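You operate a simulated robot arm through the tools that you are given. There is no shell and no other tool. Be economical: measure what you need, move in short steps, check, and stop when the job is done.

You are at the controls of a simulated robot arm. One attempt, no reset.

## Task
Put the white coil in dish No 72, the yellow coil in No 20, and close both dishes.

It is judged by the outcome, as a careful person would: the job done as asked, and still so three seconds after it is handed in. It fails if anything else is knocked over, pushed out of place, dropped, spilled or broken.

## Robot
A 6-joint arm with a fingered hand, hanging from a carriage that runs on a rail from [-2477, 27] to [3, 0] (x, y) and turns from -6.021 to 5.986 rad about z. Base frame: it is fixed where the carriage stands at the start and does not move with it; the origin is on the floor, on the carriage's upright axis, x ahead of it, y to its left, z up; the surface under the hand at the start is at about z = 760. Readings come in mm, rad, newtons and seconds.
With the tool pointing down near the work surface it reaches from about 100 to 560 mm from the robot's upright axis, wherever it stands. Its first joint turns from -2.897 to 2.897 rad. Places, roughly: gds dish [500, 0, 800]; left end of the long bench [600, 0, 800]. Payload 4 kg.
The TCP is the grasp point between the finger pads, 29 mm short of the fingertips. In the tool frame z runs along the fingers and y along their closing line. The gripper opens to 100 mm. The gripper's body begins 34 mm behind the TCP. The gripper is a hand of 5 fingers: y runs from the thumb to the fingers, the wrist lies at [-15, -114, -189] in the tool frame, and closing takes about 1.5 s.
Orientation is told as [roll, pitch, yaw] about the base's x, y, z axes, in that order, counted from this pose: with the fingers straight down and the wrist toward the robot, the tool's x, y and z point along [0, 1, 0], [1, 0, 0] and [0, 0, -1] of the base frame.

## Interface
- The arm moves only by the tool apply_moves. Its argument "rows" is a list of rows, each a list of 6 numbers: the turn, a rotation vector about the base's x, y, z in rad, then the shift along the base's x, y, z in mm. In form: [[ax, ay, az, x, y, z], ...]. A call has 1 to 8 rows; each row shifts and turns the commanded pose from where the row before left it. "gripper" is the gripper command, from -1 (shut) to 1 (fully open), values between in proportion, set as the call begins (left out, the last holds). Each row takes 0.2 s and may step no farther than 50 mm and 0.15 rad from the row before; otherwise, or with a gripper value out of range, the whole call is refused. Where a pose cannot be reached the arm comes as near as it can. A force on the tool above 40 N (or 10 N above the force at the start of the call, whichever is more), or a blocked arm, ends the call early, and 0.2 s more pass. The fingers move at their own pace (about 108 mm/s each) and stop on an object; they squeeze with about 30 N. The grip force told is the motor's: it shows also when the fingers shut on nothing. Time passes only in rows, and 0.2 s behind the last, so rows that do not move let the fingers close. The reply holds the time, the measured pose of the TCP, the force on the tool along the base axes, the opening and the grip force, in the units named above and with some noise, with the torque about the TCP (base axes, N m) and any sound that the robot's microphone picked up, and new pictures: "views" is both (left out), scene, wrist or none.
- Cameras (640 x 400 px; columns grow to the right, rows downward): "scene" is now at [252.1, -13.2, 1762.1]; the picture's right is [-0.24, -0.97, 0.00], its down [-0.91, 0.22, -0.36] and it looks along [0.35, -0.09, -0.93] (base axes); focal length 266 px, centre (320, 200). "wrist" rides on the gripper at [66, -86, -121] in the tool frame; the picture's right is [-0.76, 0.31, -0.58], its down [-0.59, -0.70, 0.40] and it looks along [-0.28, 0.64, 0.71] (tool axes); focal length 247 px, centre (320, 200). There is no depth. A picture from a camera that has moved, and an enlarged one, comes with that camera's place and axes in the base frame and with its lens.
- raise_lower(by): slides the trunk up (or, below 0, down) by that many mm; the arm and the scene camera ride with it, the base frame stays. It gives what a move gives, with no picture.
- steer(legs): drives the robot by 1 to 6 legs, each [ahead, left, turn to the left] in mm, mm and rad, along the robot's own axes; the way and the turn of a leg run together, so that a leg with both is an arc; at most 1500 mm and 3.142 rad a leg. The arm and the cameras ride along, it lands a little off, and it stops where it bumps. It keeps to its track: a leg is cut to what the track allows. It gives what a move gives, and a new picture of the scene camera.
- set_fingers(index, middle, ring, little, thumb_bend, thumb_turn): sets how far each is bent, from 0 (flat) to 1 (curled in); at 0.3 the hand is open as for a grip, at 0.7 the pads meet at the TCP. One left out holds its place. A second passes; each finger stops where it meets its share of the squeeze, and holds until it gets a number again. A gripper value or a shape takes the hand back. It gives what a move gives, with no picture; readings hold the bend of each and the force on index, middle, ring, little, thumb and palm. thumb_turn goes from beside the hand (0) to across from the fingers (1), as for a grip.
- hand_shape(shape): the hand has 5 fingers and takes this shape, open, in about a second: jaw (thumb against the fingers, like two jaws); tri (thumb and two fingers); tip (a fingertip pinch); poke (one finger out to press); point (the index stretched); flat (the hand flat); cup (the hand cupped); fist (a fist). The gripper value then closes the fingers along that shape, each until it touches; the sizes above hold for jaw. It gives what a move gives, with no picture.
- head_to(pan, tilt): turns the head with the scene camera to pan (to the left, within 2.705 rad either way) and tilt (down, from -0.506 to 1.204), counted from straight ahead of the robot. It gives what a move gives, and a new picture of the scene camera.
- zoom(camera, box): a new picture of the part [left, top, right, bottom] of that camera's present view, enlarged. No time passes.
- finish_job(): hands the job in; it is judged then, once.

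Work in short steps. Places have to be worked out from the pictures, the camera data and where the tool is seen: move nearer, look again, correct. Check each grasp and each placing, and mend what went wrong. You have 120 turns and 260 pictures in all, those below and enlarged ones among them. Open the gripper and draw the arm clear of the work before you hand the job in, unless the task says otherwise; then end with one line.

The tools are called after "Request:" by a JSON object that holds its "fn" and its "kwargs". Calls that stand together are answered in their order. apply_moves: Moves the arm, as the interface text tells. Its arguments: {"type":"object","properties":{"rows":{"type":"array","items":{"type":"array","items":{"type":"number"}}},"gripper":{"type":"number"},"views":{"type":"string","enum":["both","scene","wrist","none"]}},"required":["rows"]} The other tools are called the same way: raise_lower (by) slides the trunk up or down; hand_shape (shape) gives the hand a shape; set_fingers (index, middle, ring, little, thumb_bend, thumb_turn) moves the fingers one by one; steer (legs) drives the base; head_to (pan, tilt) turns the head that bears the scene camera; zoom (camera, box) takes an enlarged picture of a part of a camera's view; finish_job () hands the job in.

At the start:

```text
clock: 0.0
ee_pos: [409.8, -186.9, 1067.5]
tcp_rot: [0.0, -0.001, 0.0]
wrist_force: [1.0, -0.3, -0.2]
ft_torque: [0.03, -0.01, 0.02]
width: 99.8
gripper_force: 0.1
shape: jaw
bend: [0.3, 0.3, 0.3, 0.3, 0.3, 0.98]
finger forces: [0.0, 0.1, 0.1, 0.0, 0.0, 0.0]
trunk travel left (down, up): [-498.0, 102.0]
robot x, y, heading: [-0.9, -2.6, 0.004]
head pan, tilt: [-0.239, 1.201]
```

scene: 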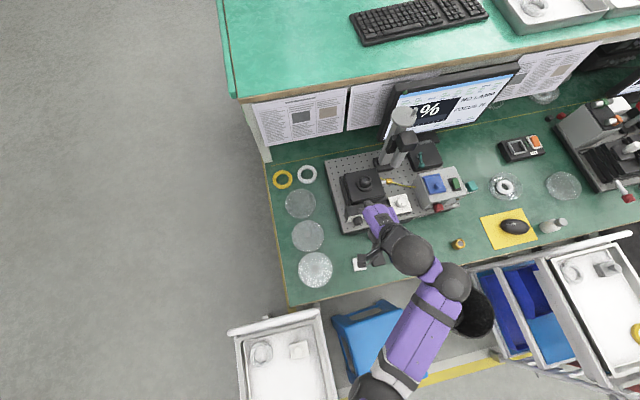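
wrist: 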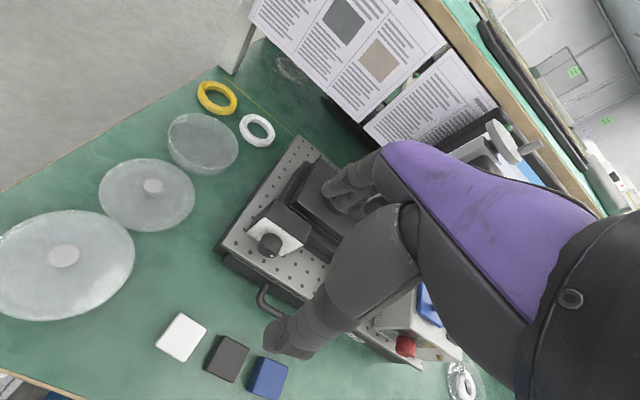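

The pictures show three dishes at the left end of the bench, with the yellow and white coils behind them. I'll zoom in to look for the numbers.

Request:
{"fn": "zoom", "kwargs": {"camera": "scene", "box": [260, 150, 360, 300]}}

Request:
{"fn": "zoom", "kwargs": {"camera": "wrist", "box": [0, 60, 320, 340]}}

Request:
{"fn": "zoom", "kwargs": {"camera": "scene", "box": [440, 80, 640, 260]}}

```text
2.67 times, centred on (310, 225) of scene
camera zoom: at [252.1, -13.2, 1762.1], right [-0.24, -0.97, 0.0], down [-0.91, 0.22, -0.36], along [0.35, -0.09, -0.93], focal length 710 px, centre (347, 133)
```

zoom: 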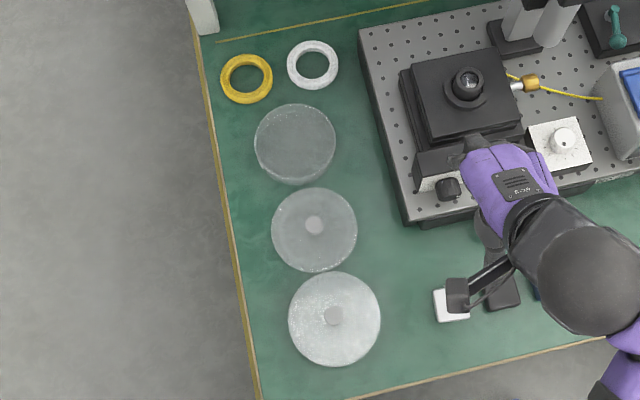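

```text
1.43 times, centred on (160, 200) of wrist
camera zoom: at [323.7, -120.4, 1189.5], right [0.31, -0.76, 0.58], down [-0.7, -0.59, -0.4], along [0.64, -0.28, -0.71], focal length 353 px, centre (549, 200)
```

zoom: 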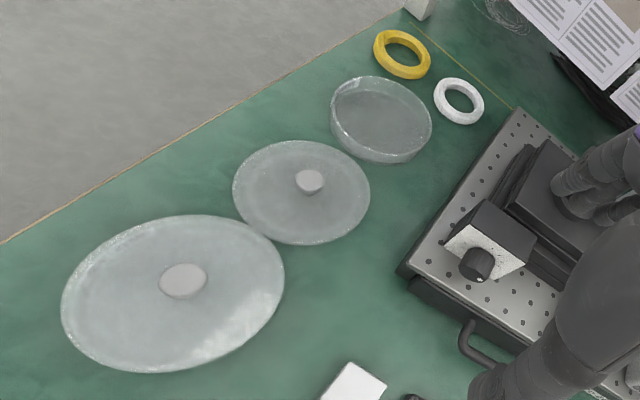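

```text
2.22 times, centred on (540, 170) of scene
camera zoom: at [252.1, -13.2, 1762.1], right [-0.24, -0.97, 0.0], down [-0.91, 0.22, -0.36], along [0.35, -0.09, -0.93], focal length 592 px, centre (-169, 267)
```

zoom: 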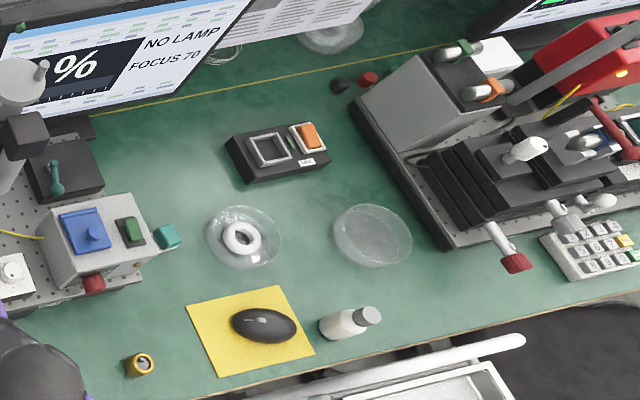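

The left dishes lie at about x = 632, 493 and 363 with y ≈ -29, and the coils at about x = 750, which is near or beyond reach. I'll look around with the head before deciding anything.

Request:
{"fn": "head_to", "kwargs": {"pan": -0.9, "tilt": 0.8}}

Request:
{"fn": "head_to", "kwargs": {"pan": 0.1, "tilt": 0.9}}

Request:
{"fn": "head_to", "kwargs": {"pan": 2.6, "tilt": 0.7}}

Request:
{"fn": "head_to", "kwargs": {"pan": -2.3, "tilt": 0.7}}

```text
clock: 1.0
ee_pos: [409.7, -186.5, 1068.2]
tcp_rot: [0.001, -0.001, 0.0]
wrist_force: [0.1, 0.1, 0.1]
ft_torque: [0.02, 0.0, 0.0]
width: 99.8
gripper_force: 0.0
shape: jaw
bend: [0.3, 0.3, 0.3, 0.3, 0.3, 0.98]
finger forces: [0.0, 0.0, 0.0, 0.0, 0.0, 0.0]
trunk travel left (down, up): [-498.0, 102.0]
robot x, y, heading: [2.0, -0.3, 0.002]
head pan, tilt: [-0.901, 0.799]
camera scene: at [247.9, -63.1, 1789.8], right [-0.78, -0.62, 0.0], down [-0.45, 0.56, -0.7], along [0.43, -0.55, -0.72], focal length 266 px, centre (320, 200)
```

scene: 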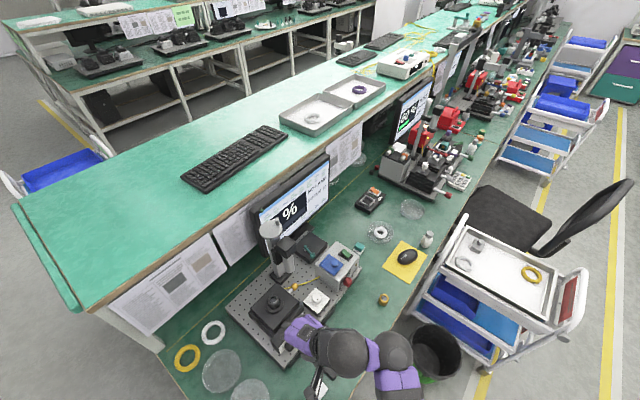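

```text
clock: 2.3
ee_pos: [408.9, -186.6, 1067.0]
tcp_rot: [0.001, 0.001, 0.001]
wrist_force: [-0.6, -0.4, -0.1]
ft_torque: [0.0, -0.02, -0.01]
width: 99.5
gripper_force: 0.1
shape: jaw
bend: [0.3, 0.3, 0.3, 0.3, 0.3, 0.98]
finger forces: [0.0, 0.1, 0.0, 0.0, 0.1, 0.0]
trunk travel left (down, up): [-498.0, 102.0]
robot x, y, heading: [0.7, -0.5, -0.002]
head pan, tilt: [0.099, 0.901]
camera scene: at [272.9, 7.5, 1782.0], right [0.1, -1.0, 0.0], down [-0.78, -0.08, -0.62], along [0.62, 0.06, -0.78], focal length 266 px, centre (320, 200)
```

scene: 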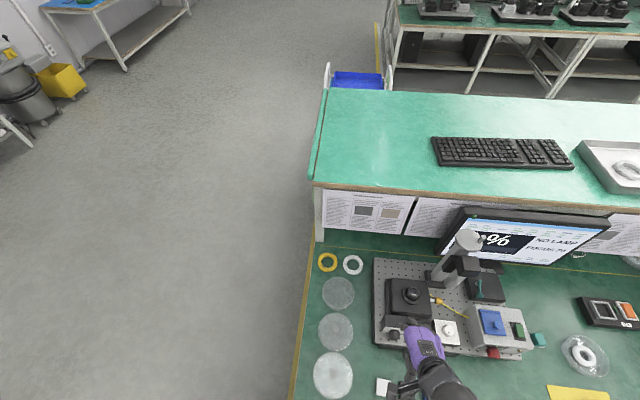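

```text
clock: 4.6
ee_pos: [411.0, -186.9, 1066.9]
tcp_rot: [0.0, 0.001, 0.001]
wrist_force: [-0.5, 0.2, -0.1]
ft_torque: [-0.02, 0.0, 0.01]
width: 100.1
gripper_force: 0.1
shape: jaw
bend: [0.3, 0.3, 0.3, 0.3, 0.3, 0.98]
finger forces: [0.0, 0.0, 0.0, 0.1, 0.1, 0.1]
trunk travel left (down, up): [-498.0, 102.0]
robot x, y, heading: [-0.6, 2.2, 0.001]
head pan, tilt: [2.601, 0.7]
camera scene: at [125.0, 43.8, 1798.1], right [0.52, 0.86, 0.0], down [0.55, -0.33, -0.76], along [-0.66, 0.39, -0.64], focal length 266 px, centre (320, 200)
```

scene: 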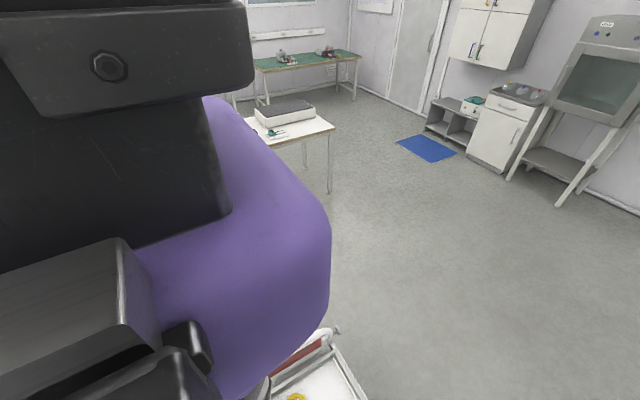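

```text
clock: 8.4
ee_pos: [409.7, -185.9, 1067.8]
tcp_rot: [-0.001, -0.001, 0.0]
wrist_force: [-0.7, -0.2, -0.3]
ft_torque: [-0.01, -0.04, 0.02]
width: 99.8
gripper_force: 0.0
shape: jaw
bend: [0.3, 0.3, 0.3, 0.3, 0.3, 0.98]
finger forces: [0.0, 0.0, 0.1, 0.1, 0.0, 0.0]
trunk travel left (down, up): [-498.0, 102.0]
robot x, y, heading: [-2.8, -3.0, 0.001]
head pan, tilt: [-2.3, 0.7]
camera scene: at [141.2, -63.3, 1798.1], right [-0.75, 0.67, 0.0], down [0.43, 0.48, -0.76], along [-0.51, -0.57, -0.64], focal length 266 px, centre (320, 200)
```

scene: 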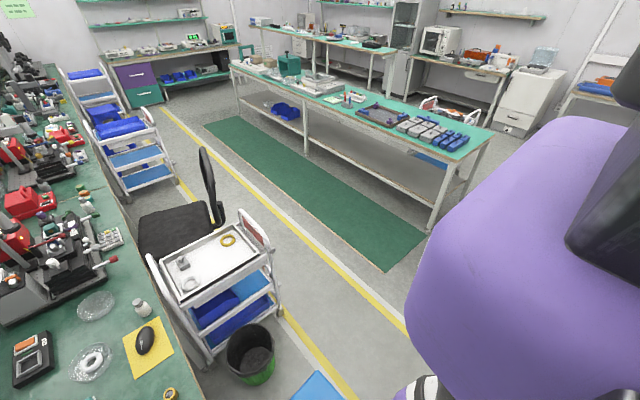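

The nearest coil pair is on the bench by the three dishes. I'll move the hand up and back over the dishes to read any labels.

Request:
{"fn": "head_to", "kwargs": {"pan": 0.0, "tilt": 1.15}}

Request:
{"fn": "apply_moves", "kwargs": {"rows": [[0, 0, 0, -40, 20, 0], [0, 0, 0, -40, 20, 0], [0, 0, 0, -40, 20, 0], [0, 0, 0, -30, 20, 0]]}}

```text
clock: 10.6
ee_pos: [410.0, -186.6, 1066.8]
tcp_rot: [0.001, 0.0, 0.0]
wrist_force: [0.6, 0.2, -0.7]
ft_torque: [0.04, 0.02, 0.0]
width: 99.8
gripper_force: 0.0
shape: jaw
bend: [0.3, 0.3, 0.3, 0.3, 0.3, 0.98]
finger forces: [0.0, 0.1, 0.0, 0.0, 0.1, 0.1]
trunk travel left (down, up): [-498.0, 102.0]
robot x, y, heading: [-0.5, -2.3, 0.003]
head pan, tilt: [0.0, 1.15]
camera scene: at [257.4, 0.0, 1765.0], right [0.0, -1.0, 0.0], down [-0.91, 0.0, -0.41], along [0.41, 0.0, -0.91], focal length 266 px, centre (320, 200)
```

scene: 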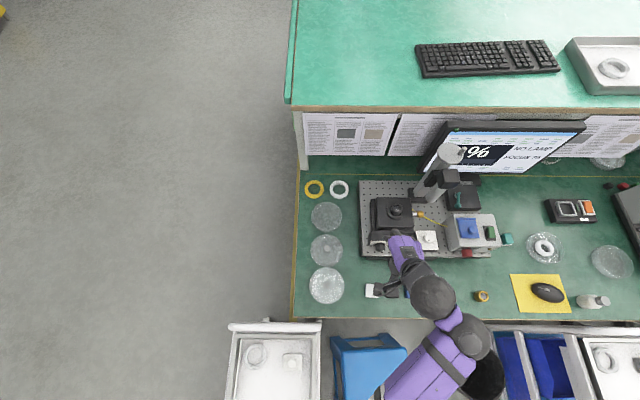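

```text
clock: 11.6
ee_pos: [274.5, -99.3, 1035.0]
tcp_rot: [-0.003, -0.003, -0.001]
wrist_force: [0.4, -0.2, 0.1]
ft_torque: [0.09, -0.02, -0.02]
width: 99.9
gripper_force: 0.1
shape: jaw
bend: [0.3, 0.3, 0.3, 0.3, 0.3, 0.98]
finger forces: [0.0, 0.1, 0.1, 0.1, 0.0, 0.0]
out of reach, approached as far as the arm can: row 1, 2, 3
trunk travel left (down, up): [-498.0, 102.0]
robot x, y, heading: [-0.7, -1.6, 0.005]
head pan, tilt: [0.0, 1.15]
camera scene: at [257.4, -0.1, 1765.1], right [0.0, -1.0, 0.0], down [-0.91, 0.0, -0.41], along [0.41, 0.0, -0.91], focal length 266 px, centre (320, 200)
camera wrist: at [188.2, -32.3, 1157.1], right [0.3, -0.76, 0.58], down [-0.7, -0.59, -0.4], along [0.64, -0.29, -0.71], focal length 247 px, centre (320, 200)
```

scene: 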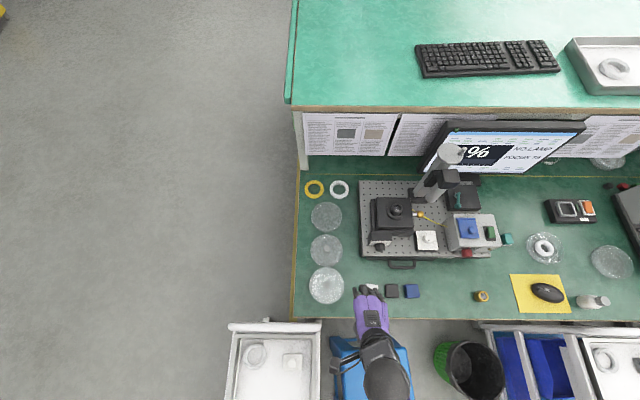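
wrist: 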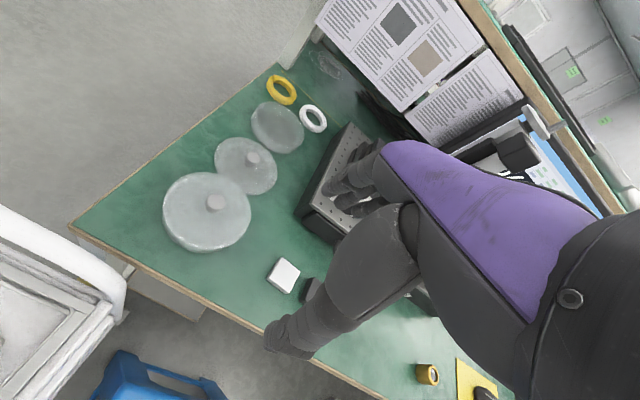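

I'll zoom in on the dishes from both cameras to look for numbers.

Request:
{"fn": "zoom", "kwargs": {"camera": "scene", "box": [290, 170, 370, 230]}}

Request:
{"fn": "zoom", "kwargs": {"camera": "scene", "box": [290, 225, 390, 310]}}

Request:
{"fn": "zoom", "kwargs": {"camera": "wrist", "box": [150, 60, 350, 260]}}

```text
6.67 times, centred on (330, 200) of scene
camera zoom: at [257.4, -0.1, 1765.1], right [0.0, -1.0, 0.0], down [-0.91, 0.0, -0.41], along [0.41, 0.0, -0.91], focal length 1776 px, centre (253, 200)
```

zoom: 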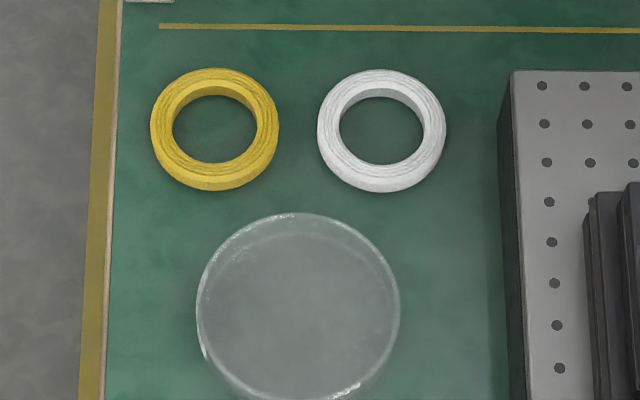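

```text
4.71 times, centred on (340, 268) of scene
camera zoom: at [257.4, -0.1, 1765.1], right [0.0, -1.0, 0.0], down [-0.91, 0.0, -0.41], along [0.41, 0.0, -0.91], focal length 1254 px, centre (226, -118)
```

zoom: 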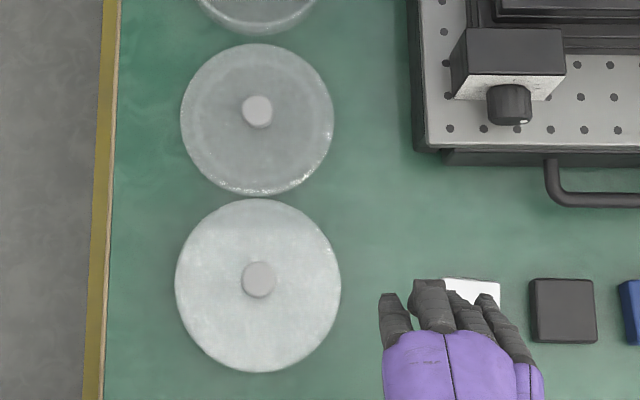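

```text
2.00 times, centred on (250, 160) of wrist
camera zoom: at [188.2, -32.3, 1157.1], right [0.3, -0.76, 0.58], down [-0.7, -0.59, -0.4], along [0.64, -0.29, -0.71], focal length 494 px, centre (460, 280)
```

zoom: 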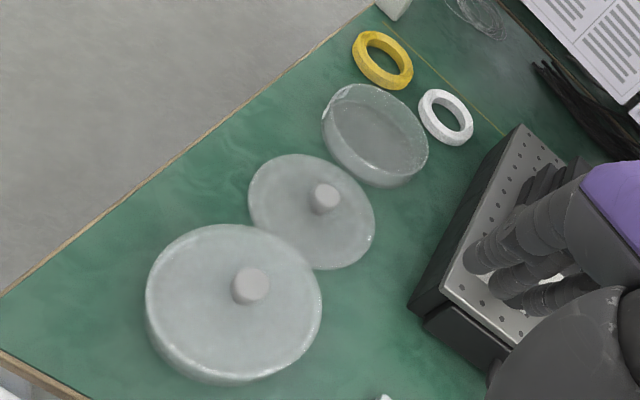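

The front dish appears closed, the middle object is a lid lying on the bench, and the rear dish is open. No numbers show from above, so I'll tilt and lower the hand to see the dish sides.

Request:
{"fn": "apply_moves", "kwargs": {"rows": [[0, -0.13, 0, 0, 0, -40], [0, -0.13, 0, 0, 0, -40], [0, -0.13, 0, 0, 0, -40], [0, 0, 0.1, 0, 0, -20]], "views": "wrist"}}

```text
clock: 12.6
ee_pos: [270.4, -99.2, 896.2]
tcp_rot: [0.0, -0.389, 0.099]
wrist_force: [0.4, 0.2, 0.9]
ft_torque: [-0.02, -0.02, 0.01]
width: 100.0
gripper_force: 0.0
shape: jaw
bend: [0.3, 0.3, 0.3, 0.3, 0.3, 0.98]
finger forces: [0.0, 0.0, 0.0, 0.0, 0.0, 0.0]
trunk travel left (down, up): [-498.0, 102.0]
robot x, y, heading: [0.5, 0.9, -0.005]
head pan, tilt: [0.0, 1.15]
camera wrist: at [138.7, -45.1, 976.7], right [0.14, -0.75, 0.65], down [-0.44, -0.64, -0.64], along [0.89, -0.2, -0.41], focal length 247 px, centre (320, 200)
```

wrist: 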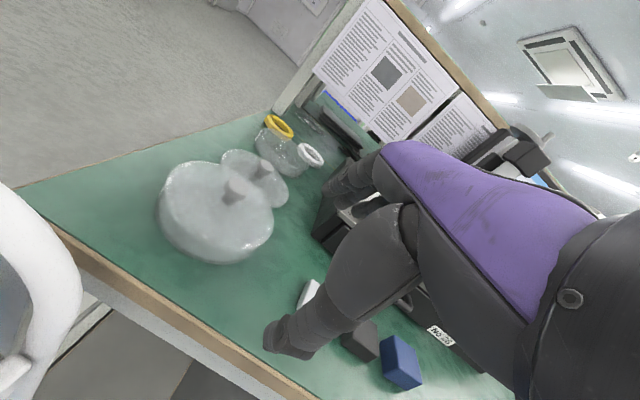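

Request:
{"fn": "zoom", "kwargs": {"camera": "wrist", "box": [140, 100, 340, 280]}}

Request:
{"fn": "zoom", "kwargs": {"camera": "wrist", "box": [380, 290, 500, 380]}}

```text
2.22 times, centred on (240, 190) of wrist
camera zoom: at [138.7, -45.1, 976.7], right [0.14, -0.75, 0.65], down [-0.44, -0.64, -0.64], along [0.89, -0.2, -0.41], focal length 549 px, centre (498, 222)
```

zoom: 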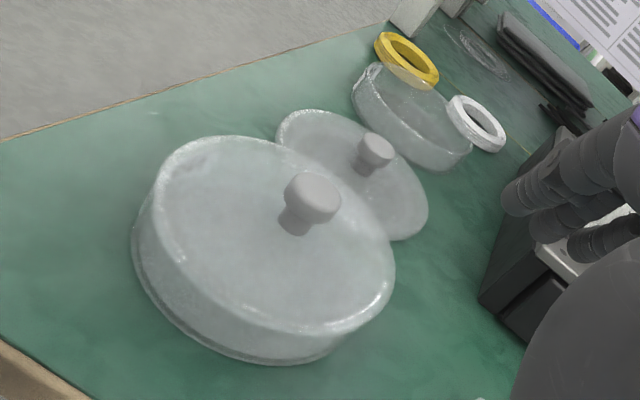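

```text
4.44 times, centred on (440, 335) of wrist
camera zoom: at [138.7, -45.1, 976.7], right [0.14, -0.75, 0.65], down [-0.44, -0.64, -0.64], along [0.89, -0.2, -0.41], focal length 1098 px, centre (-213, -400)
```

zoom: 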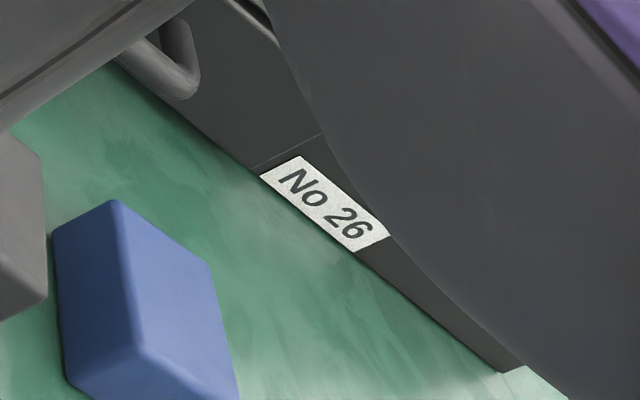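

I'll zoom harder, since the zoom appears to re-render detail.

Request:
{"fn": "zoom", "kwargs": {"camera": "wrist", "box": [155, 155, 285, 270]}}

Request:
{"fn": "zoom", "kwargs": {"camera": "wrist", "box": [220, 105, 340, 215]}}

Request:
{"fn": "zoom", "kwargs": {"camera": "scene", "box": [515, 225, 640, 285]}}

```text
3.48 times, centred on (220, 212) of wrist
camera zoom: at [138.7, -45.1, 976.7], right [0.14, -0.75, 0.65], down [-0.44, -0.64, -0.64], along [0.89, -0.2, -0.41], focal length 859 px, centre (668, 156)
```

zoom: 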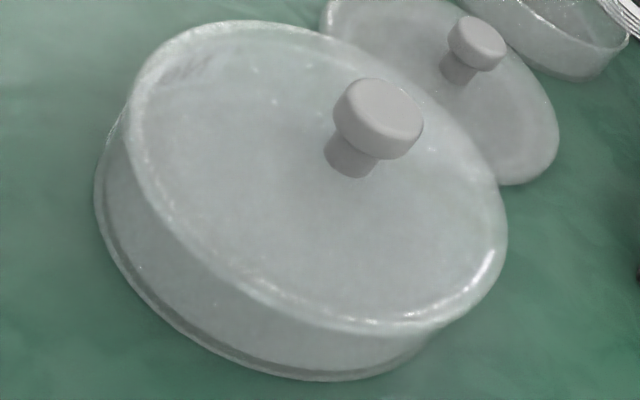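

```text
3.64 times, centred on (280, 160) of wrist
camera zoom: at [138.7, -45.1, 976.7], right [0.14, -0.75, 0.65], down [-0.44, -0.64, -0.64], along [0.89, -0.2, -0.41], focal length 898 px, centre (466, 346)
```

zoom: 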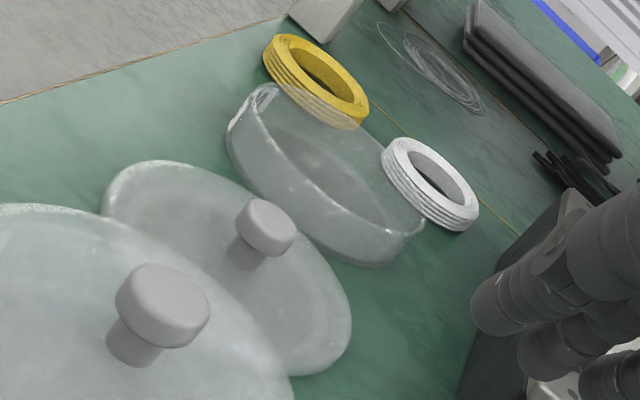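

```text
5.12 times, centred on (578, 255) of scene
camera zoom: at [257.4, 0.2, 1765.1], right [0.0, -1.0, 0.0], down [-0.91, 0.0, -0.41], along [0.41, 0.0, -0.91], focal length 1364 px, centre (-998, -82)
```

zoom: 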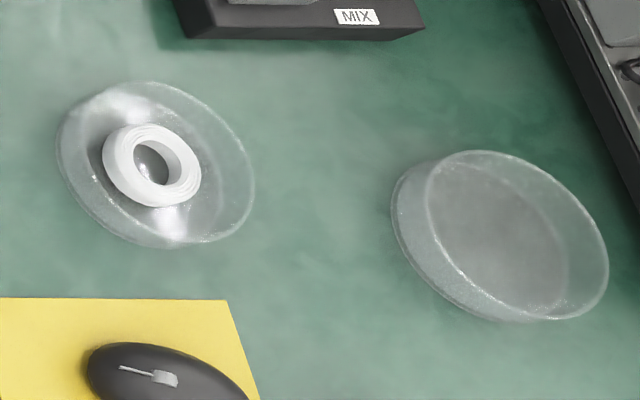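

There are faint marks on the far-left side of the closed dish, and something similar on the open dish. I'll move the hand to look from the left (+y) side, raising first.

Request:
{"fn": "apply_moves", "kwargs": {"rows": [[0, 0, -0.15, 20, 30, 45], [0, 0, -0.15, 20, 35, 40], [0, 0, -0.15, 20, 40, 0], [0, 0, -0.15, 20, 40, 0], [0, 0, -0.15, 20, 40, 0], [0, 0, -0.15, 20, 20, 0], [0, 0, -0.15, 10, 0, 0], [0, 0, -0.15, 0, 0, 0]]}}

```text
refused: row 1 steps farther than a row can; nothing moved
```

Request:
{"fn": "apply_moves", "kwargs": {"rows": [[0, 0, -0.15, 15, 20, 40], [0, 0, -0.15, 15, 20, 40], [0, 0, -0.15, 20, 40, 0], [0, 0, -0.15, 20, 40, 0], [0, 0, -0.15, 20, 40, 0], [0, 0, -0.15, 20, 30, 0], [0, 0, -0.15, 10, 10, 0], [0, 0, -0.15, 0, 0, 0]]}}

```text
clock: 14.4
ee_pos: [440.3, 76.4, 931.3]
tcp_rot: [0.003, -0.39, -1.102]
wrist_force: [-0.2, -0.1, -0.2]
ft_torque: [0.02, -0.01, 0.05]
width: 99.9
gripper_force: 0.1
shape: jaw
bend: [0.3, 0.3, 0.3, 0.3, 0.3, 0.98]
finger forces: [0.0, 0.1, 0.0, 0.1, 0.0, 0.0]
out of reach, approached as far as the arm can: row 5, 6, 7, 8
trunk travel left (down, up): [-498.0, 102.0]
robot x, y, heading: [-0.7, 1.5, -0.004]
head pan, tilt: [0.0, 1.15]
camera scene: at [257.2, 0.3, 1765.0], right [0.0, -1.0, 0.0], down [-0.91, 0.0, -0.41], along [0.41, 0.0, -0.91], focal length 266 px, centre (320, 200)
camera wrist: at [440.9, 218.3, 1011.6], right [-0.65, -0.4, 0.65], down [-0.75, 0.18, -0.64], along [0.14, -0.9, -0.42], focal length 247 px, centre (320, 200)
```

scene: 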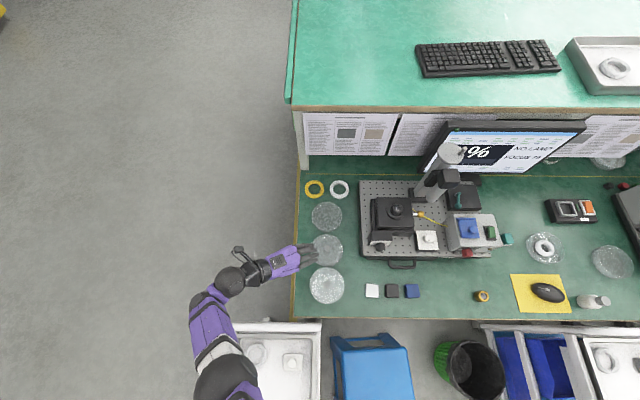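
wrist: 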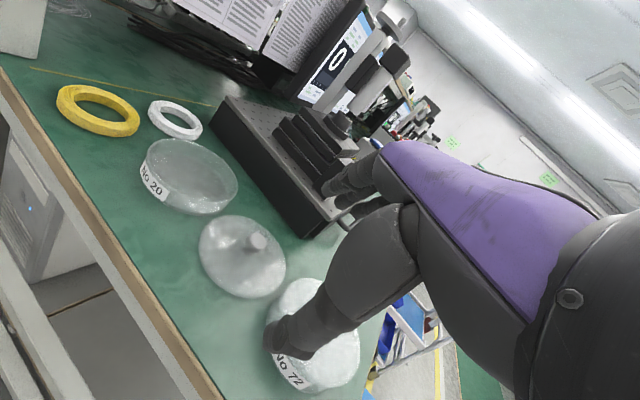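

Labels are now readable: the open rear dish is No 20 and the closed front dish is No 72. I'll zoom to confirm the numbers and see how the arm hangs.

Request:
{"fn": "zoom", "kwargs": {"camera": "wrist", "box": [40, 70, 380, 400]}}

Request:
{"fn": "zoom", "kwargs": {"camera": "scene", "box": [180, 220, 420, 400]}}

```text
1.21 times, centred on (210, 235) of wrist
camera zoom: at [440.9, 218.3, 1011.6], right [-0.65, -0.4, 0.65], down [-0.75, 0.18, -0.64], along [0.14, -0.9, -0.42], focal length 299 px, centre (453, 158)
```

zoom: 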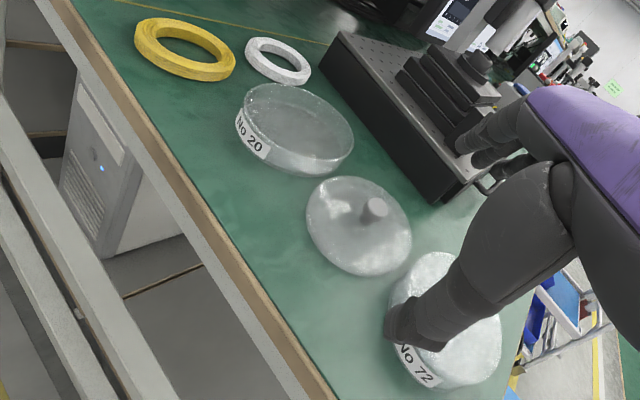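

```text
2.22 times, centred on (300, 310) of scene
camera zoom: at [257.2, 0.3, 1765.0], right [0.0, -1.0, 0.0], down [-0.91, 0.0, -0.41], along [0.41, 0.0, -0.91], focal length 592 px, centre (364, -44)
```

zoom: 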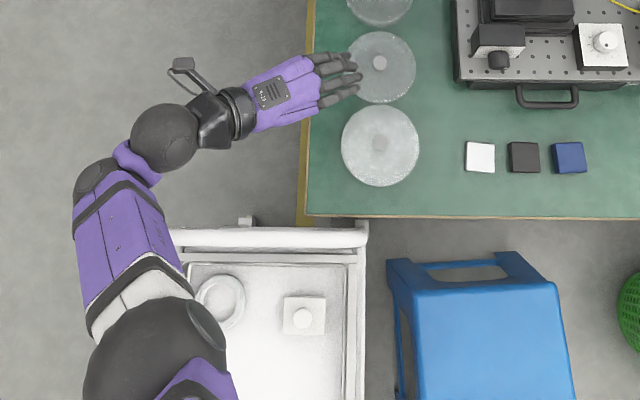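

Confirmed: rear is No 20, front is No 72. I'll swing back to straight and test how far out the arm reaches along y≈20 at a safe height.

Request:
{"fn": "apply_moves", "kwargs": {"rows": [[0, 0, 0.15, 0, -10, 0], [0, 0, 0.15, 0, -10, 0], [0, 0, 0.15, 0, -10, 0], [0, 0, 0.15, 0, -10, 0], [0, 0, 0.15, 20, -10, 0], [0, 0, 0.15, 30, 0, 0], [0, 0, 0.15, 30, 0, 0], [0, 0, 0.05, 30, 0, 0]], "views": "none"}}

Request:
{"fn": "apply_moves", "kwargs": {"rows": [[0, 0, 0, 40, 0, 0], [0, 0, 0, 40, 0, 0], [0, 0, 0, 40, 0, 0], [0, 0, 0, 40, 0, 0], [0, 0, 0, 40, 0, 0]]}}

```text
clock: 16.2
ee_pos: [551.2, 26.6, 931.9]
tcp_rot: [0.001, -0.388, 0.001]
wrist_force: [-0.5, -0.6, 0.0]
ft_torque: [0.03, -0.04, -0.01]
width: 100.0
gripper_force: 0.0
shape: jaw
bend: [0.3, 0.3, 0.3, 0.3, 0.3, 0.98]
finger forces: [0.1, 0.1, 0.0, 0.0, 0.0, 0.1]
trunk travel left (down, up): [-498.0, 102.0]
robot x, y, heading: [2.2, -0.5, 0.001]
head pan, tilt: [0.0, 1.15]
```

```text
clock: 17.4
ee_pos: [711.9, 25.4, 959.2]
tcp_rot: [0.001, -0.391, -0.001]
wrist_force: [-0.9, 0.4, -0.5]
ft_torque: [0.02, -0.04, 0.0]
width: 100.0
gripper_force: 0.1
shape: jaw
bend: [0.3, 0.3, 0.3, 0.3, 0.3, 0.98]
finger forces: [0.0, 0.0, 0.1, 0.1, 0.0, 0.1]
out of reach, approached as far as the arm can: row 4, 5
trunk travel left (down, up): [-498.0, 102.0]
robot x, y, heading: [-2.6, 0.8, 0.0]
head pan, tilt: [0.0, 1.15]
camera scene: at [257.4, 0.0, 1765.1], right [0.0, -1.0, 0.0], down [-0.91, 0.0, -0.41], along [0.41, 0.0, -0.91], focal length 266 px, centre (320, 200)
camera wrist: at [586.5, 92.1, 1039.7], right [0.06, -0.76, 0.65], down [-0.5, -0.59, -0.64], along [0.86, -0.28, -0.41], focal length 247 px, centre (320, 200)
```

scene: 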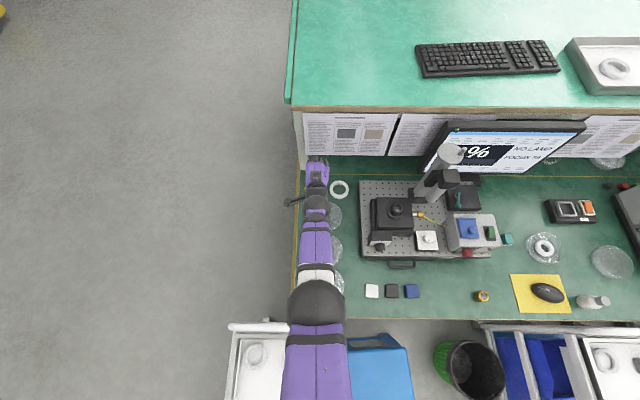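
wrist: 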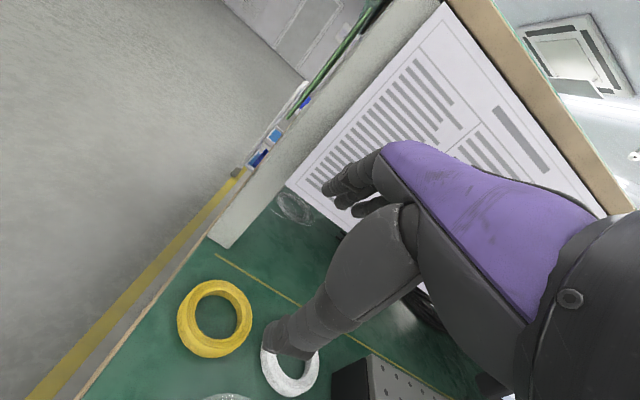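

Out of reach starts around x=712 at this pitch and trunk height, so I'll need to lower the trunk. First I'll check what stands under the trunk (trolley, stool).

Request:
{"fn": "head_to", "kwargs": {"pan": 1.4, "tilt": 1.2}}

Request:
{"fn": "head_to", "kwargs": {"pan": 2.6, "tilt": 1.2}}

Request:
{"fn": "head_to", "kwargs": {"pan": -1.6, "tilt": 1.2}}

```text
clock: 18.9
ee_pos: [712.2, 25.3, 958.7]
tcp_rot: [-0.001, -0.387, 0.0]
wrist_force: [-0.4, -0.8, -0.2]
ft_torque: [0.01, -0.01, -0.04]
width: 100.0
gripper_force: 0.1
shape: jaw
bend: [0.3, 0.3, 0.3, 0.3, 0.3, 0.98]
finger forces: [0.0, 0.0, 0.1, 0.1, 0.1, 0.1]
trunk travel left (down, up): [-498.0, 102.0]
robot x, y, heading: [2.0, 1.8, -0.0]
head pan, tilt: [1.4, 1.201]
camera scene: at [207.4, 55.1, 1762.1], right [0.99, -0.17, 0.0], down [-0.16, -0.92, -0.36], along [0.06, 0.36, -0.93], focal length 266 px, centre (320, 200)
```

scene: 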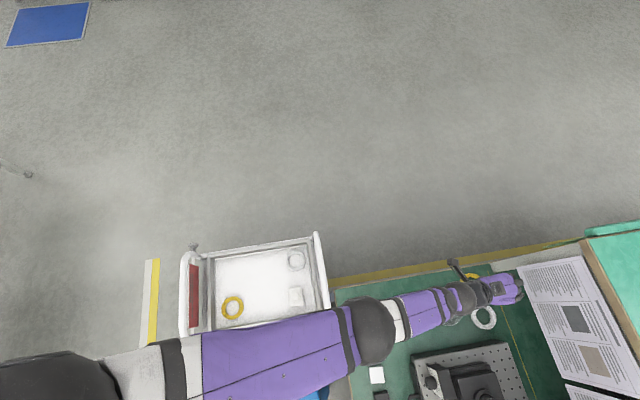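

```text
clock: 20.3
ee_pos: [710.9, 25.6, 957.7]
tcp_rot: [0.0, -0.387, 0.0]
wrist_force: [-0.1, -0.4, -0.8]
ft_torque: [0.01, -0.02, -0.01]
width: 99.7
gripper_force: 0.0
shape: jaw
bend: [0.3, 0.3, 0.3, 0.3, 0.3, 0.98]
finger forces: [0.0, 0.1, 0.0, 0.0, 0.1, 0.0]
trunk travel left (down, up): [-498.0, 102.0]
robot x, y, heading: [0.3, -3.3, 0.002]
head pan, tilt: [2.601, 1.201]
camera scene: at [149.9, 28.9, 1762.1], right [0.52, 0.86, 0.0], down [0.8, -0.48, -0.36], along [-0.31, 0.19, -0.93], focal length 266 px, centre (320, 200)
```

scene: 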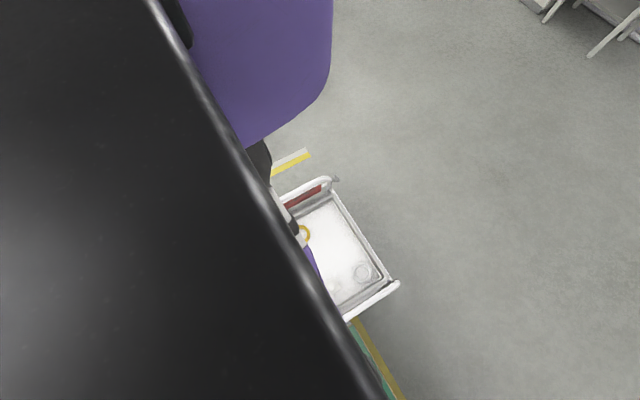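

```text
clock: 23.7
ee_pos: [710.7, 25.9, 958.8]
tcp_rot: [0.0, -0.388, -0.001]
wrist_force: [0.3, -0.5, 0.4]
ft_torque: [0.01, 0.02, 0.0]
width: 100.1
gripper_force: 0.0
shape: jaw
bend: [0.3, 0.3, 0.3, 0.3, 0.3, 0.98]
finger forces: [0.1, 0.0, 0.0, 0.0, 0.0, 0.1]
trunk travel left (down, up): [-498.0, 102.0]
robot x, y, heading: [2.0, 1.8, 0.001]
head pan, tilt: [-1.6, 1.201]
camera scene: at [196.2, -55.9, 1762.1], right [-1.0, 0.03, 0.0], down [0.03, 0.93, -0.36], along [-0.01, -0.36, -0.93], focal length 266 px, centre (320, 200)
```

scene: 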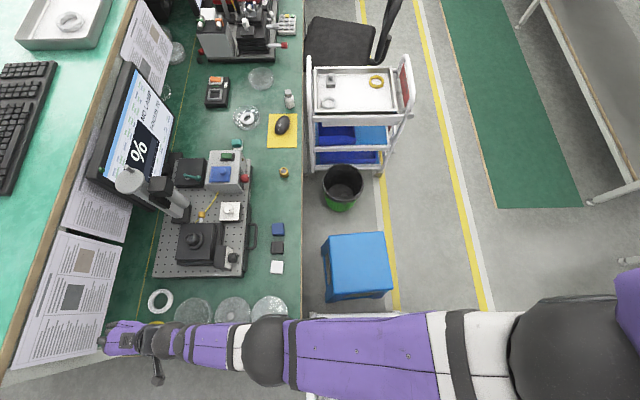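

Only the arm hangs over the bench, with the shoulder around z≈1400 and nothing of the trunk near the trolley. I'll lower in 100 mm stages and raise the hand between them.

Request:
{"fn": "raise_lower", "kwargs": {"by": -90}}

Request:
{"fn": "apply_moves", "kwargs": {"rows": [[0, 0, 0, 0, 0, 45], [0, 0, 0, 0, 0, 45]], "views": "none"}}

Request:
{"fn": "raise_lower", "kwargs": {"by": -90}}

Request:
{"fn": "apply_moves", "kwargs": {"rows": [[0, 0, 0, 0, 0, 45], [0, 0, 0, 0, 0, 45]], "views": "none"}}

Request:
{"fn": "head_to", "kwargs": {"pan": 0.0, "tilt": 1.0}}

```text
clock: 25.0
ee_pos: [711.5, 25.6, 868.4]
tcp_rot: [0.0, -0.391, 0.001]
wrist_force: [0.0, -0.1, 0.0]
ft_torque: [0.0, -0.01, 0.02]
width: 100.0
gripper_force: 0.2
shape: jaw
bend: [0.3, 0.3, 0.3, 0.3, 0.3, 0.98]
finger forces: [0.0, 0.1, 0.0, 0.1, 0.0, 0.0]
trunk travel left (down, up): [-408.0, 192.0]
robot x, y, heading: [2.4, 0.4, 0.001]
head pan, tilt: [-1.6, 1.201]
```

```text
clock: 25.6
ee_pos: [711.6, 27.5, 956.4]
tcp_rot: [0.001, -0.387, 0.0]
wrist_force: [0.0, 0.3, 0.3]
ft_torque: [-0.01, 0.0, -0.04]
width: 100.0
gripper_force: 0.1
shape: jaw
bend: [0.3, 0.3, 0.3, 0.3, 0.3, 0.98]
finger forces: [0.0, 0.0, 0.1, 0.0, 0.1, 0.0]
trunk travel left (down, up): [-408.0, 192.0]
robot x, y, heading: [3.0, 1.9, -0.003]
head pan, tilt: [-1.6, 1.201]
```

```text
clock: 26.8
ee_pos: [712.5, 25.8, 866.9]
tcp_rot: [0.0, -0.391, -0.001]
wrist_force: [0.5, 0.3, -0.2]
ft_torque: [0.0, -0.01, 0.0]
width: 100.0
gripper_force: 0.0
shape: jaw
bend: [0.3, 0.3, 0.3, 0.3, 0.3, 0.98]
finger forces: [0.0, 0.0, 0.1, 0.0, 0.1, 0.0]
trunk travel left (down, up): [-318.0, 282.0]
robot x, y, heading: [2.0, 1.2, -0.002]
head pan, tilt: [-1.6, 1.201]
```

```text
clock: 27.4
ee_pos: [715.2, 26.4, 955.1]
tcp_rot: [0.0, -0.392, 0.0]
wrist_force: [-0.4, -1.1, 0.0]
ft_torque: [0.02, -0.03, 0.02]
width: 99.9
gripper_force: 0.0
shape: jaw
bend: [0.3, 0.3, 0.3, 0.3, 0.3, 0.98]
finger forces: [0.1, 0.0, 0.0, 0.0, 0.0, 0.1]
trunk travel left (down, up): [-318.0, 282.0]
robot x, y, heading: [0.3, -2.0, -0.005]
head pan, tilt: [-1.6, 1.201]
```

```text
clock: 29.1
ee_pos: [714.9, 26.7, 954.3]
tcp_rot: [-0.001, -0.391, -0.002]
wrist_force: [0.2, 0.2, -0.6]
ft_torque: [0.04, 0.05, 0.0]
width: 99.7
gripper_force: 0.0
shape: jaw
bend: [0.3, 0.3, 0.3, 0.3, 0.3, 0.98]
finger forces: [0.0, 0.0, 0.1, 0.1, 0.0, 0.0]
trunk travel left (down, up): [-318.0, 282.0]
robot x, y, heading: [-3.8, 1.1, -0.001]
head pan, tilt: [0.0, 1.0]
camera scene: at [267.5, 0.0, 1594.7], right [0.0, -1.0, 0.0], down [-0.84, 0.0, -0.54], along [0.54, 0.0, -0.84], focal length 266 px, centre (320, 200)
```

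scene: 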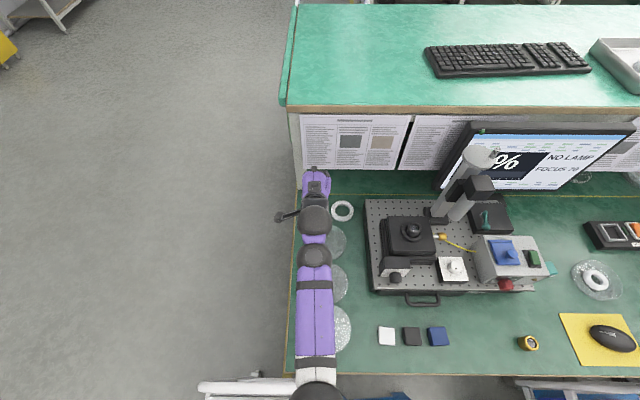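

Clear so far. I'll lower another stage, bring the hand nearer vertical and try the tip shape, to see the pinch geometry.

Request:
{"fn": "raise_lower", "kwargs": {"by": -90}}

Request:
{"fn": "apply_moves", "kwargs": {"rows": [[0, 0, 0, 0, 0, 40], [0, 0.1, 0, 0, 0, 0], [0, 0.1, 0, -15, 0, 0]], "views": "none"}}

Request:
{"fn": "hand_shape", "kwargs": {"shape": "tip"}}

Request:
{"fn": "apply_moves", "kwargs": {"rows": [[0, 0, 0, 0, 0, 0]]}}

```text
clock: 30.3
ee_pos: [714.6, 26.7, 865.2]
tcp_rot: [0.0, -0.39, 0.001]
wrist_force: [0.2, 0.3, 0.6]
ft_torque: [0.03, -0.02, -0.02]
width: 100.0
gripper_force: 0.0
shape: jaw
bend: [0.3, 0.3, 0.3, 0.3, 0.3, 0.98]
finger forces: [0.1, 0.0, 0.0, 0.0, 0.0, 0.0]
trunk travel left (down, up): [-228.0, 372.0]
robot x, y, heading: [3.6, 0.5, 0.001]
head pan, tilt: [0.0, 1.0]
```

```text
clock: 31.1
ee_pos: [697.2, 27.3, 904.1]
tcp_rot: [0.0, -0.189, -0.001]
wrist_force: [0.1, -0.5, 0.6]
ft_torque: [-0.02, -0.02, -0.04]
width: 100.0
gripper_force: 0.0
shape: jaw
bend: [0.3, 0.3, 0.3, 0.3, 0.3, 0.98]
finger forces: [0.0, 0.0, 0.0, 0.0, 0.0, 0.0]
trunk travel left (down, up): [-228.0, 372.0]
robot x, y, heading: [-1.5, 1.9, 0.002]
head pan, tilt: [0.0, 1.0]
```

```text
clock: 32.0
ee_pos: [698.9, 26.7, 904.3]
tcp_rot: [0.0, -0.189, -0.001]
wrist_force: [0.2, 0.3, -1.0]
ft_torque: [-0.04, 0.07, 0.0]
width: 99.9
gripper_force: 0.1
shape: tip
bend: [0.3, 0.98, 0.99, 0.99, 0.3, 0.98]
finger forces: [0.0, 0.0, 0.1, 0.1, 0.1, 0.1]
trunk travel left (down, up): [-228.0, 372.0]
robot x, y, heading: [1.2, -2.9, 0.002]
head pan, tilt: [0.0, 1.0]
```

```text
clock: 32.4
ee_pos: [697.3, 26.6, 905.1]
tcp_rot: [-0.001, -0.192, 0.0]
wrist_force: [-0.9, 0.1, 0.2]
ft_torque: [0.0, 0.01, 0.0]
width: 99.9
gripper_force: 0.0
shape: tip
bend: [0.3, 0.98, 0.99, 0.99, 0.3, 0.98]
finger forces: [0.0, 0.0, 0.0, 0.0, 0.1, 0.0]
trunk travel left (down, up): [-228.0, 372.0]
robot x, y, heading: [-2.0, -3.4, 0.003]
head pan, tilt: [0.0, 1.0]
camera scene: at [267.5, 0.0, 1504.7], right [0.0, -1.0, 0.0], down [-0.84, 0.0, -0.54], along [0.54, 0.0, -0.84], focal length 266 px, centre (320, 200)
camera wrist: at [591.2, 92.9, 1008.2], right [0.19, -0.76, 0.62], down [-0.62, -0.59, -0.52], along [0.76, -0.28, -0.58], focal length 247 px, centre (320, 200)
```

scene: 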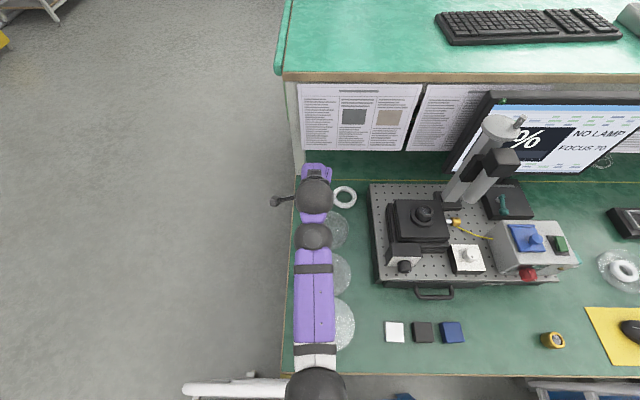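
wrist: 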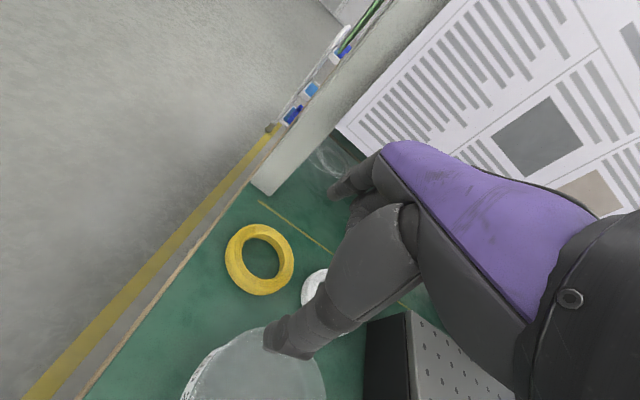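

Yellow coil is at about (751, 26). I'll partly close the pinch in free air to see where thumb and index sit.

Request:
{"fn": "apply_moves", "kwargs": {"rows": [[0, 0, 0, 0, 0, 0], [0, 0, 0, 0, 0, 0], [0, 0, 0, 0, 0, 0]], "gripper": -0.2, "views": "none"}}

Request:
{"fn": "zoom", "kwargs": {"camera": "wrist", "box": [200, 120, 440, 400]}}

Request:
{"fn": "zoom", "kwargs": {"camera": "scene", "box": [270, 140, 400, 240]}}

```text
clock: 33.2
ee_pos: [699.2, 26.7, 905.4]
tcp_rot: [-0.001, -0.19, 0.001]
wrist_force: [0.8, -1.3, 0.3]
ft_torque: [-0.01, -0.02, -0.01]
width: 40.7
gripper_force: 0.1
shape: tip
bend: [0.48, 0.98, 0.99, 0.99, 0.41, 1.0]
finger forces: [0.1, 0.0, 0.1, 0.0, 0.1, 0.1]
trunk travel left (down, up): [-228.0, 372.0]
robot x, y, heading: [1.1, -2.7, 0.001]
head pan, tilt: [0.0, 1.0]
```

```text
1.43 times, centred on (320, 260) of wrist
camera zoom: at [591.2, 92.9, 1008.2], right [0.19, -0.76, 0.62], down [-0.62, -0.59, -0.52], along [0.76, -0.28, -0.58], focal length 353 px, centre (320, 114)
```

zoom: 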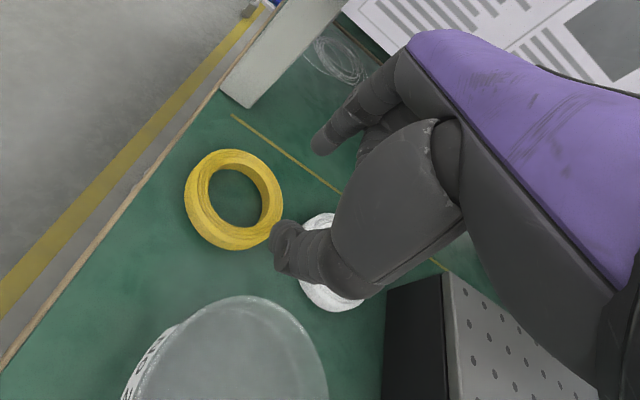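

```text
4.00 times, centred on (335, 190) of scene
camera zoom: at [267.5, 0.0, 1504.7], right [0.0, -1.0, 0.0], down [-0.84, 0.0, -0.54], along [0.54, 0.0, -0.84], focal length 1066 px, centre (260, 240)
```

zoom: 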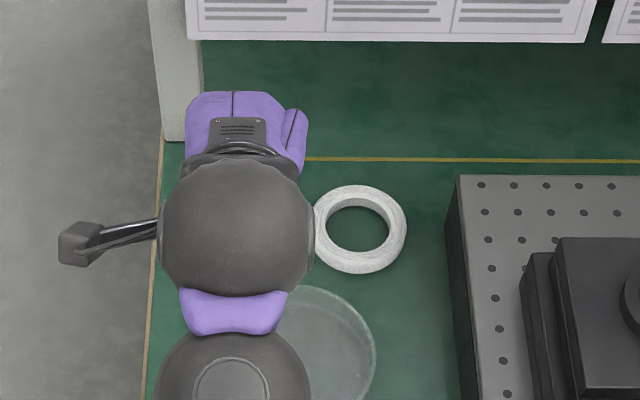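

The pinch is centred on the TCP. I'll go over the near wall of the yellow coil (x≈720) and descend to z≈815.

Request:
{"fn": "apply_moves", "kwargs": {"rows": [[0, 0, 0, 21, -1, 0], [0, 0, 0, 0, 0, -40], [0, 0, 0, 0, 0, -40], [0, 0, 0, 0, 0, -10]], "views": "wrist"}}

Request:
{"fn": "zoom", "kwargs": {"camera": "wrist", "box": [200, 150, 400, 320]}}

```text
clock: 34.2
ee_pos: [721.1, 27.3, 814.8]
tcp_rot: [0.001, -0.192, -0.001]
wrist_force: [0.0, 0.2, -0.6]
ft_torque: [0.0, 0.0, 0.0]
width: 40.7
gripper_force: 0.1
shape: tip
bend: [0.48, 0.98, 0.99, 0.99, 0.41, 1.0]
finger forces: [0.1, 0.1, 0.1, 0.0, 0.1, 0.0]
trunk travel left (down, up): [-228.0, 372.0]
robot x, y, heading: [-1.7, 0.2, -0.001]
head pan, tilt: [0.0, 1.0]
camera wrist: at [612.7, 92.8, 918.3], right [0.19, -0.76, 0.62], down [-0.61, -0.59, -0.52], along [0.76, -0.28, -0.58], focal length 247 px, centre (320, 200)
```

wrist: 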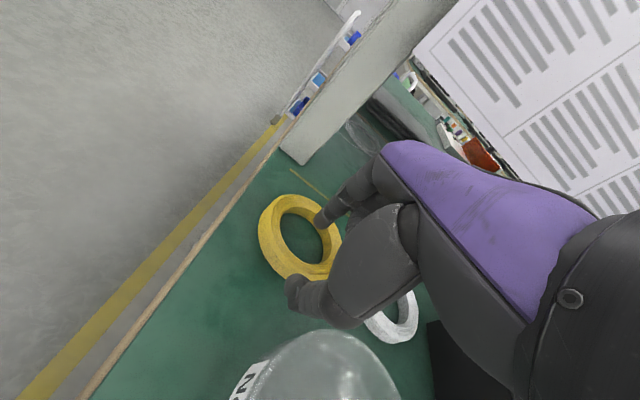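

```text
2.35 times, centred on (300, 235) of wrist
camera zoom: at [612.7, 92.8, 918.3], right [0.19, -0.76, 0.62], down [-0.61, -0.59, -0.52], along [0.76, -0.28, -0.58], focal length 581 px, centre (367, 118)
```

zoom: 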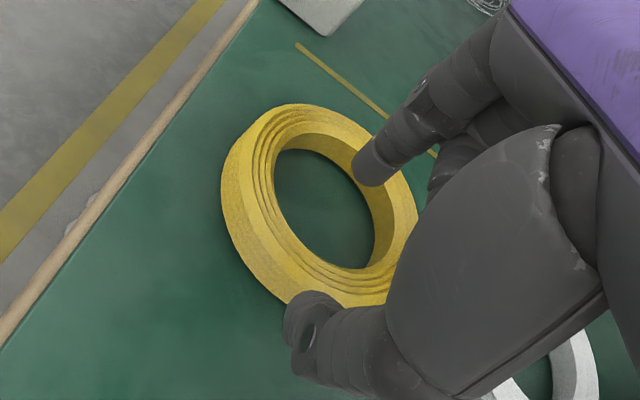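

Geometry agrees: index will enter the hole and the thumb sits outside the near wall. I'll descend to z≈795.

Request:
{"fn": "apply_moves", "kwargs": {"rows": [[0, 0, 0, -4, -1, -12], [0, 0, 0, 0, 0, -7]], "views": "none"}}

Request:
{"fn": "zoom", "kwargs": {"camera": "wrist", "box": [200, 150, 400, 320]}}

```text
clock: 34.8
ee_pos: [718.0, 26.1, 796.4]
tcp_rot: [0.0, -0.19, 0.0]
wrist_force: [0.1, 0.2, 0.8]
ft_torque: [0.02, 0.01, -0.03]
width: 40.8
gripper_force: 0.0
shape: tip
bend: [0.48, 0.98, 0.99, 0.99, 0.41, 1.0]
finger forces: [0.0, 0.0, 0.0, 0.1, 0.4, 0.0]
trunk travel left (down, up): [-228.0, 372.0]
robot x, y, heading: [1.1, -0.2, 0.001]
head pan, tilt: [0.0, 1.0]
```

```text
2.35 times, centred on (300, 235) of wrist
camera zoom: at [609.8, 91.9, 899.1], right [0.19, -0.76, 0.62], down [-0.62, -0.59, -0.52], along [0.76, -0.28, -0.58], focal length 581 px, centre (367, 118)
```

zoom: 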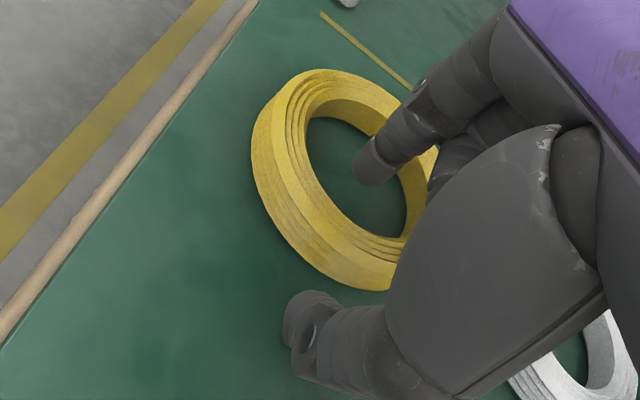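

Index is in the hole and the thumb outside. Closing.

Request:
{"fn": "apply_moves", "kwargs": {"rows": [[0, 0, 0, 0, 0, 0], [0, 0, 0, 0, 0, 0], [0, 0, 0, 0, 0, 0], [0, 0, 0, 0, 0, 0], [0, 0, 0, 0, 0, 0], [0, 0, 0, 0, 0, 0]], "gripper": -1, "views": "none"}}

Request:
{"fn": "zoom", "kwargs": {"camera": "wrist", "box": [200, 150, 400, 320]}}

```text
clock: 36.2
ee_pos: [718.1, 26.0, 795.2]
tcp_rot: [0.0, -0.19, 0.002]
wrist_force: [-0.3, -0.1, 0.3]
ft_torque: [-0.03, 0.01, 0.01]
width: 0.2
gripper_force: 29.8
shape: tip
bend: [0.75, 1.0, 1.0, 1.0, 0.82, 1.0]
finger forces: [0.0, 0.0, 0.0, 0.0, 0.0, 0.0]
trunk travel left (down, up): [-228.0, 372.0]
robot x, y, heading: [1.6, 3.2, -0.001]
head pan, tilt: [0.0, 1.0]
```

```text
2.35 times, centred on (300, 235) of wrist
camera zoom: at [609.7, 91.9, 899.1], right [0.19, -0.76, 0.62], down [-0.62, -0.59, -0.52], along [0.76, -0.28, -0.58], focal length 581 px, centre (367, 118)
```

zoom: 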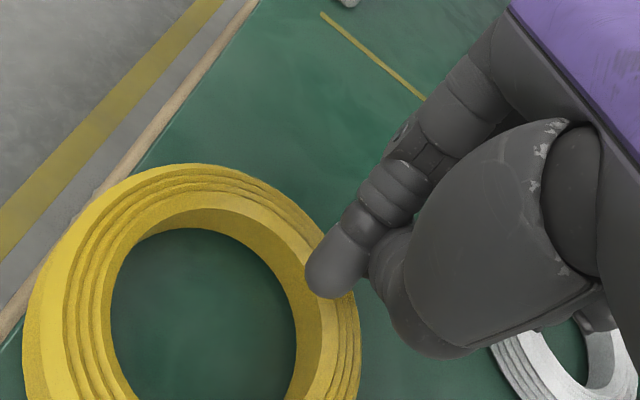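

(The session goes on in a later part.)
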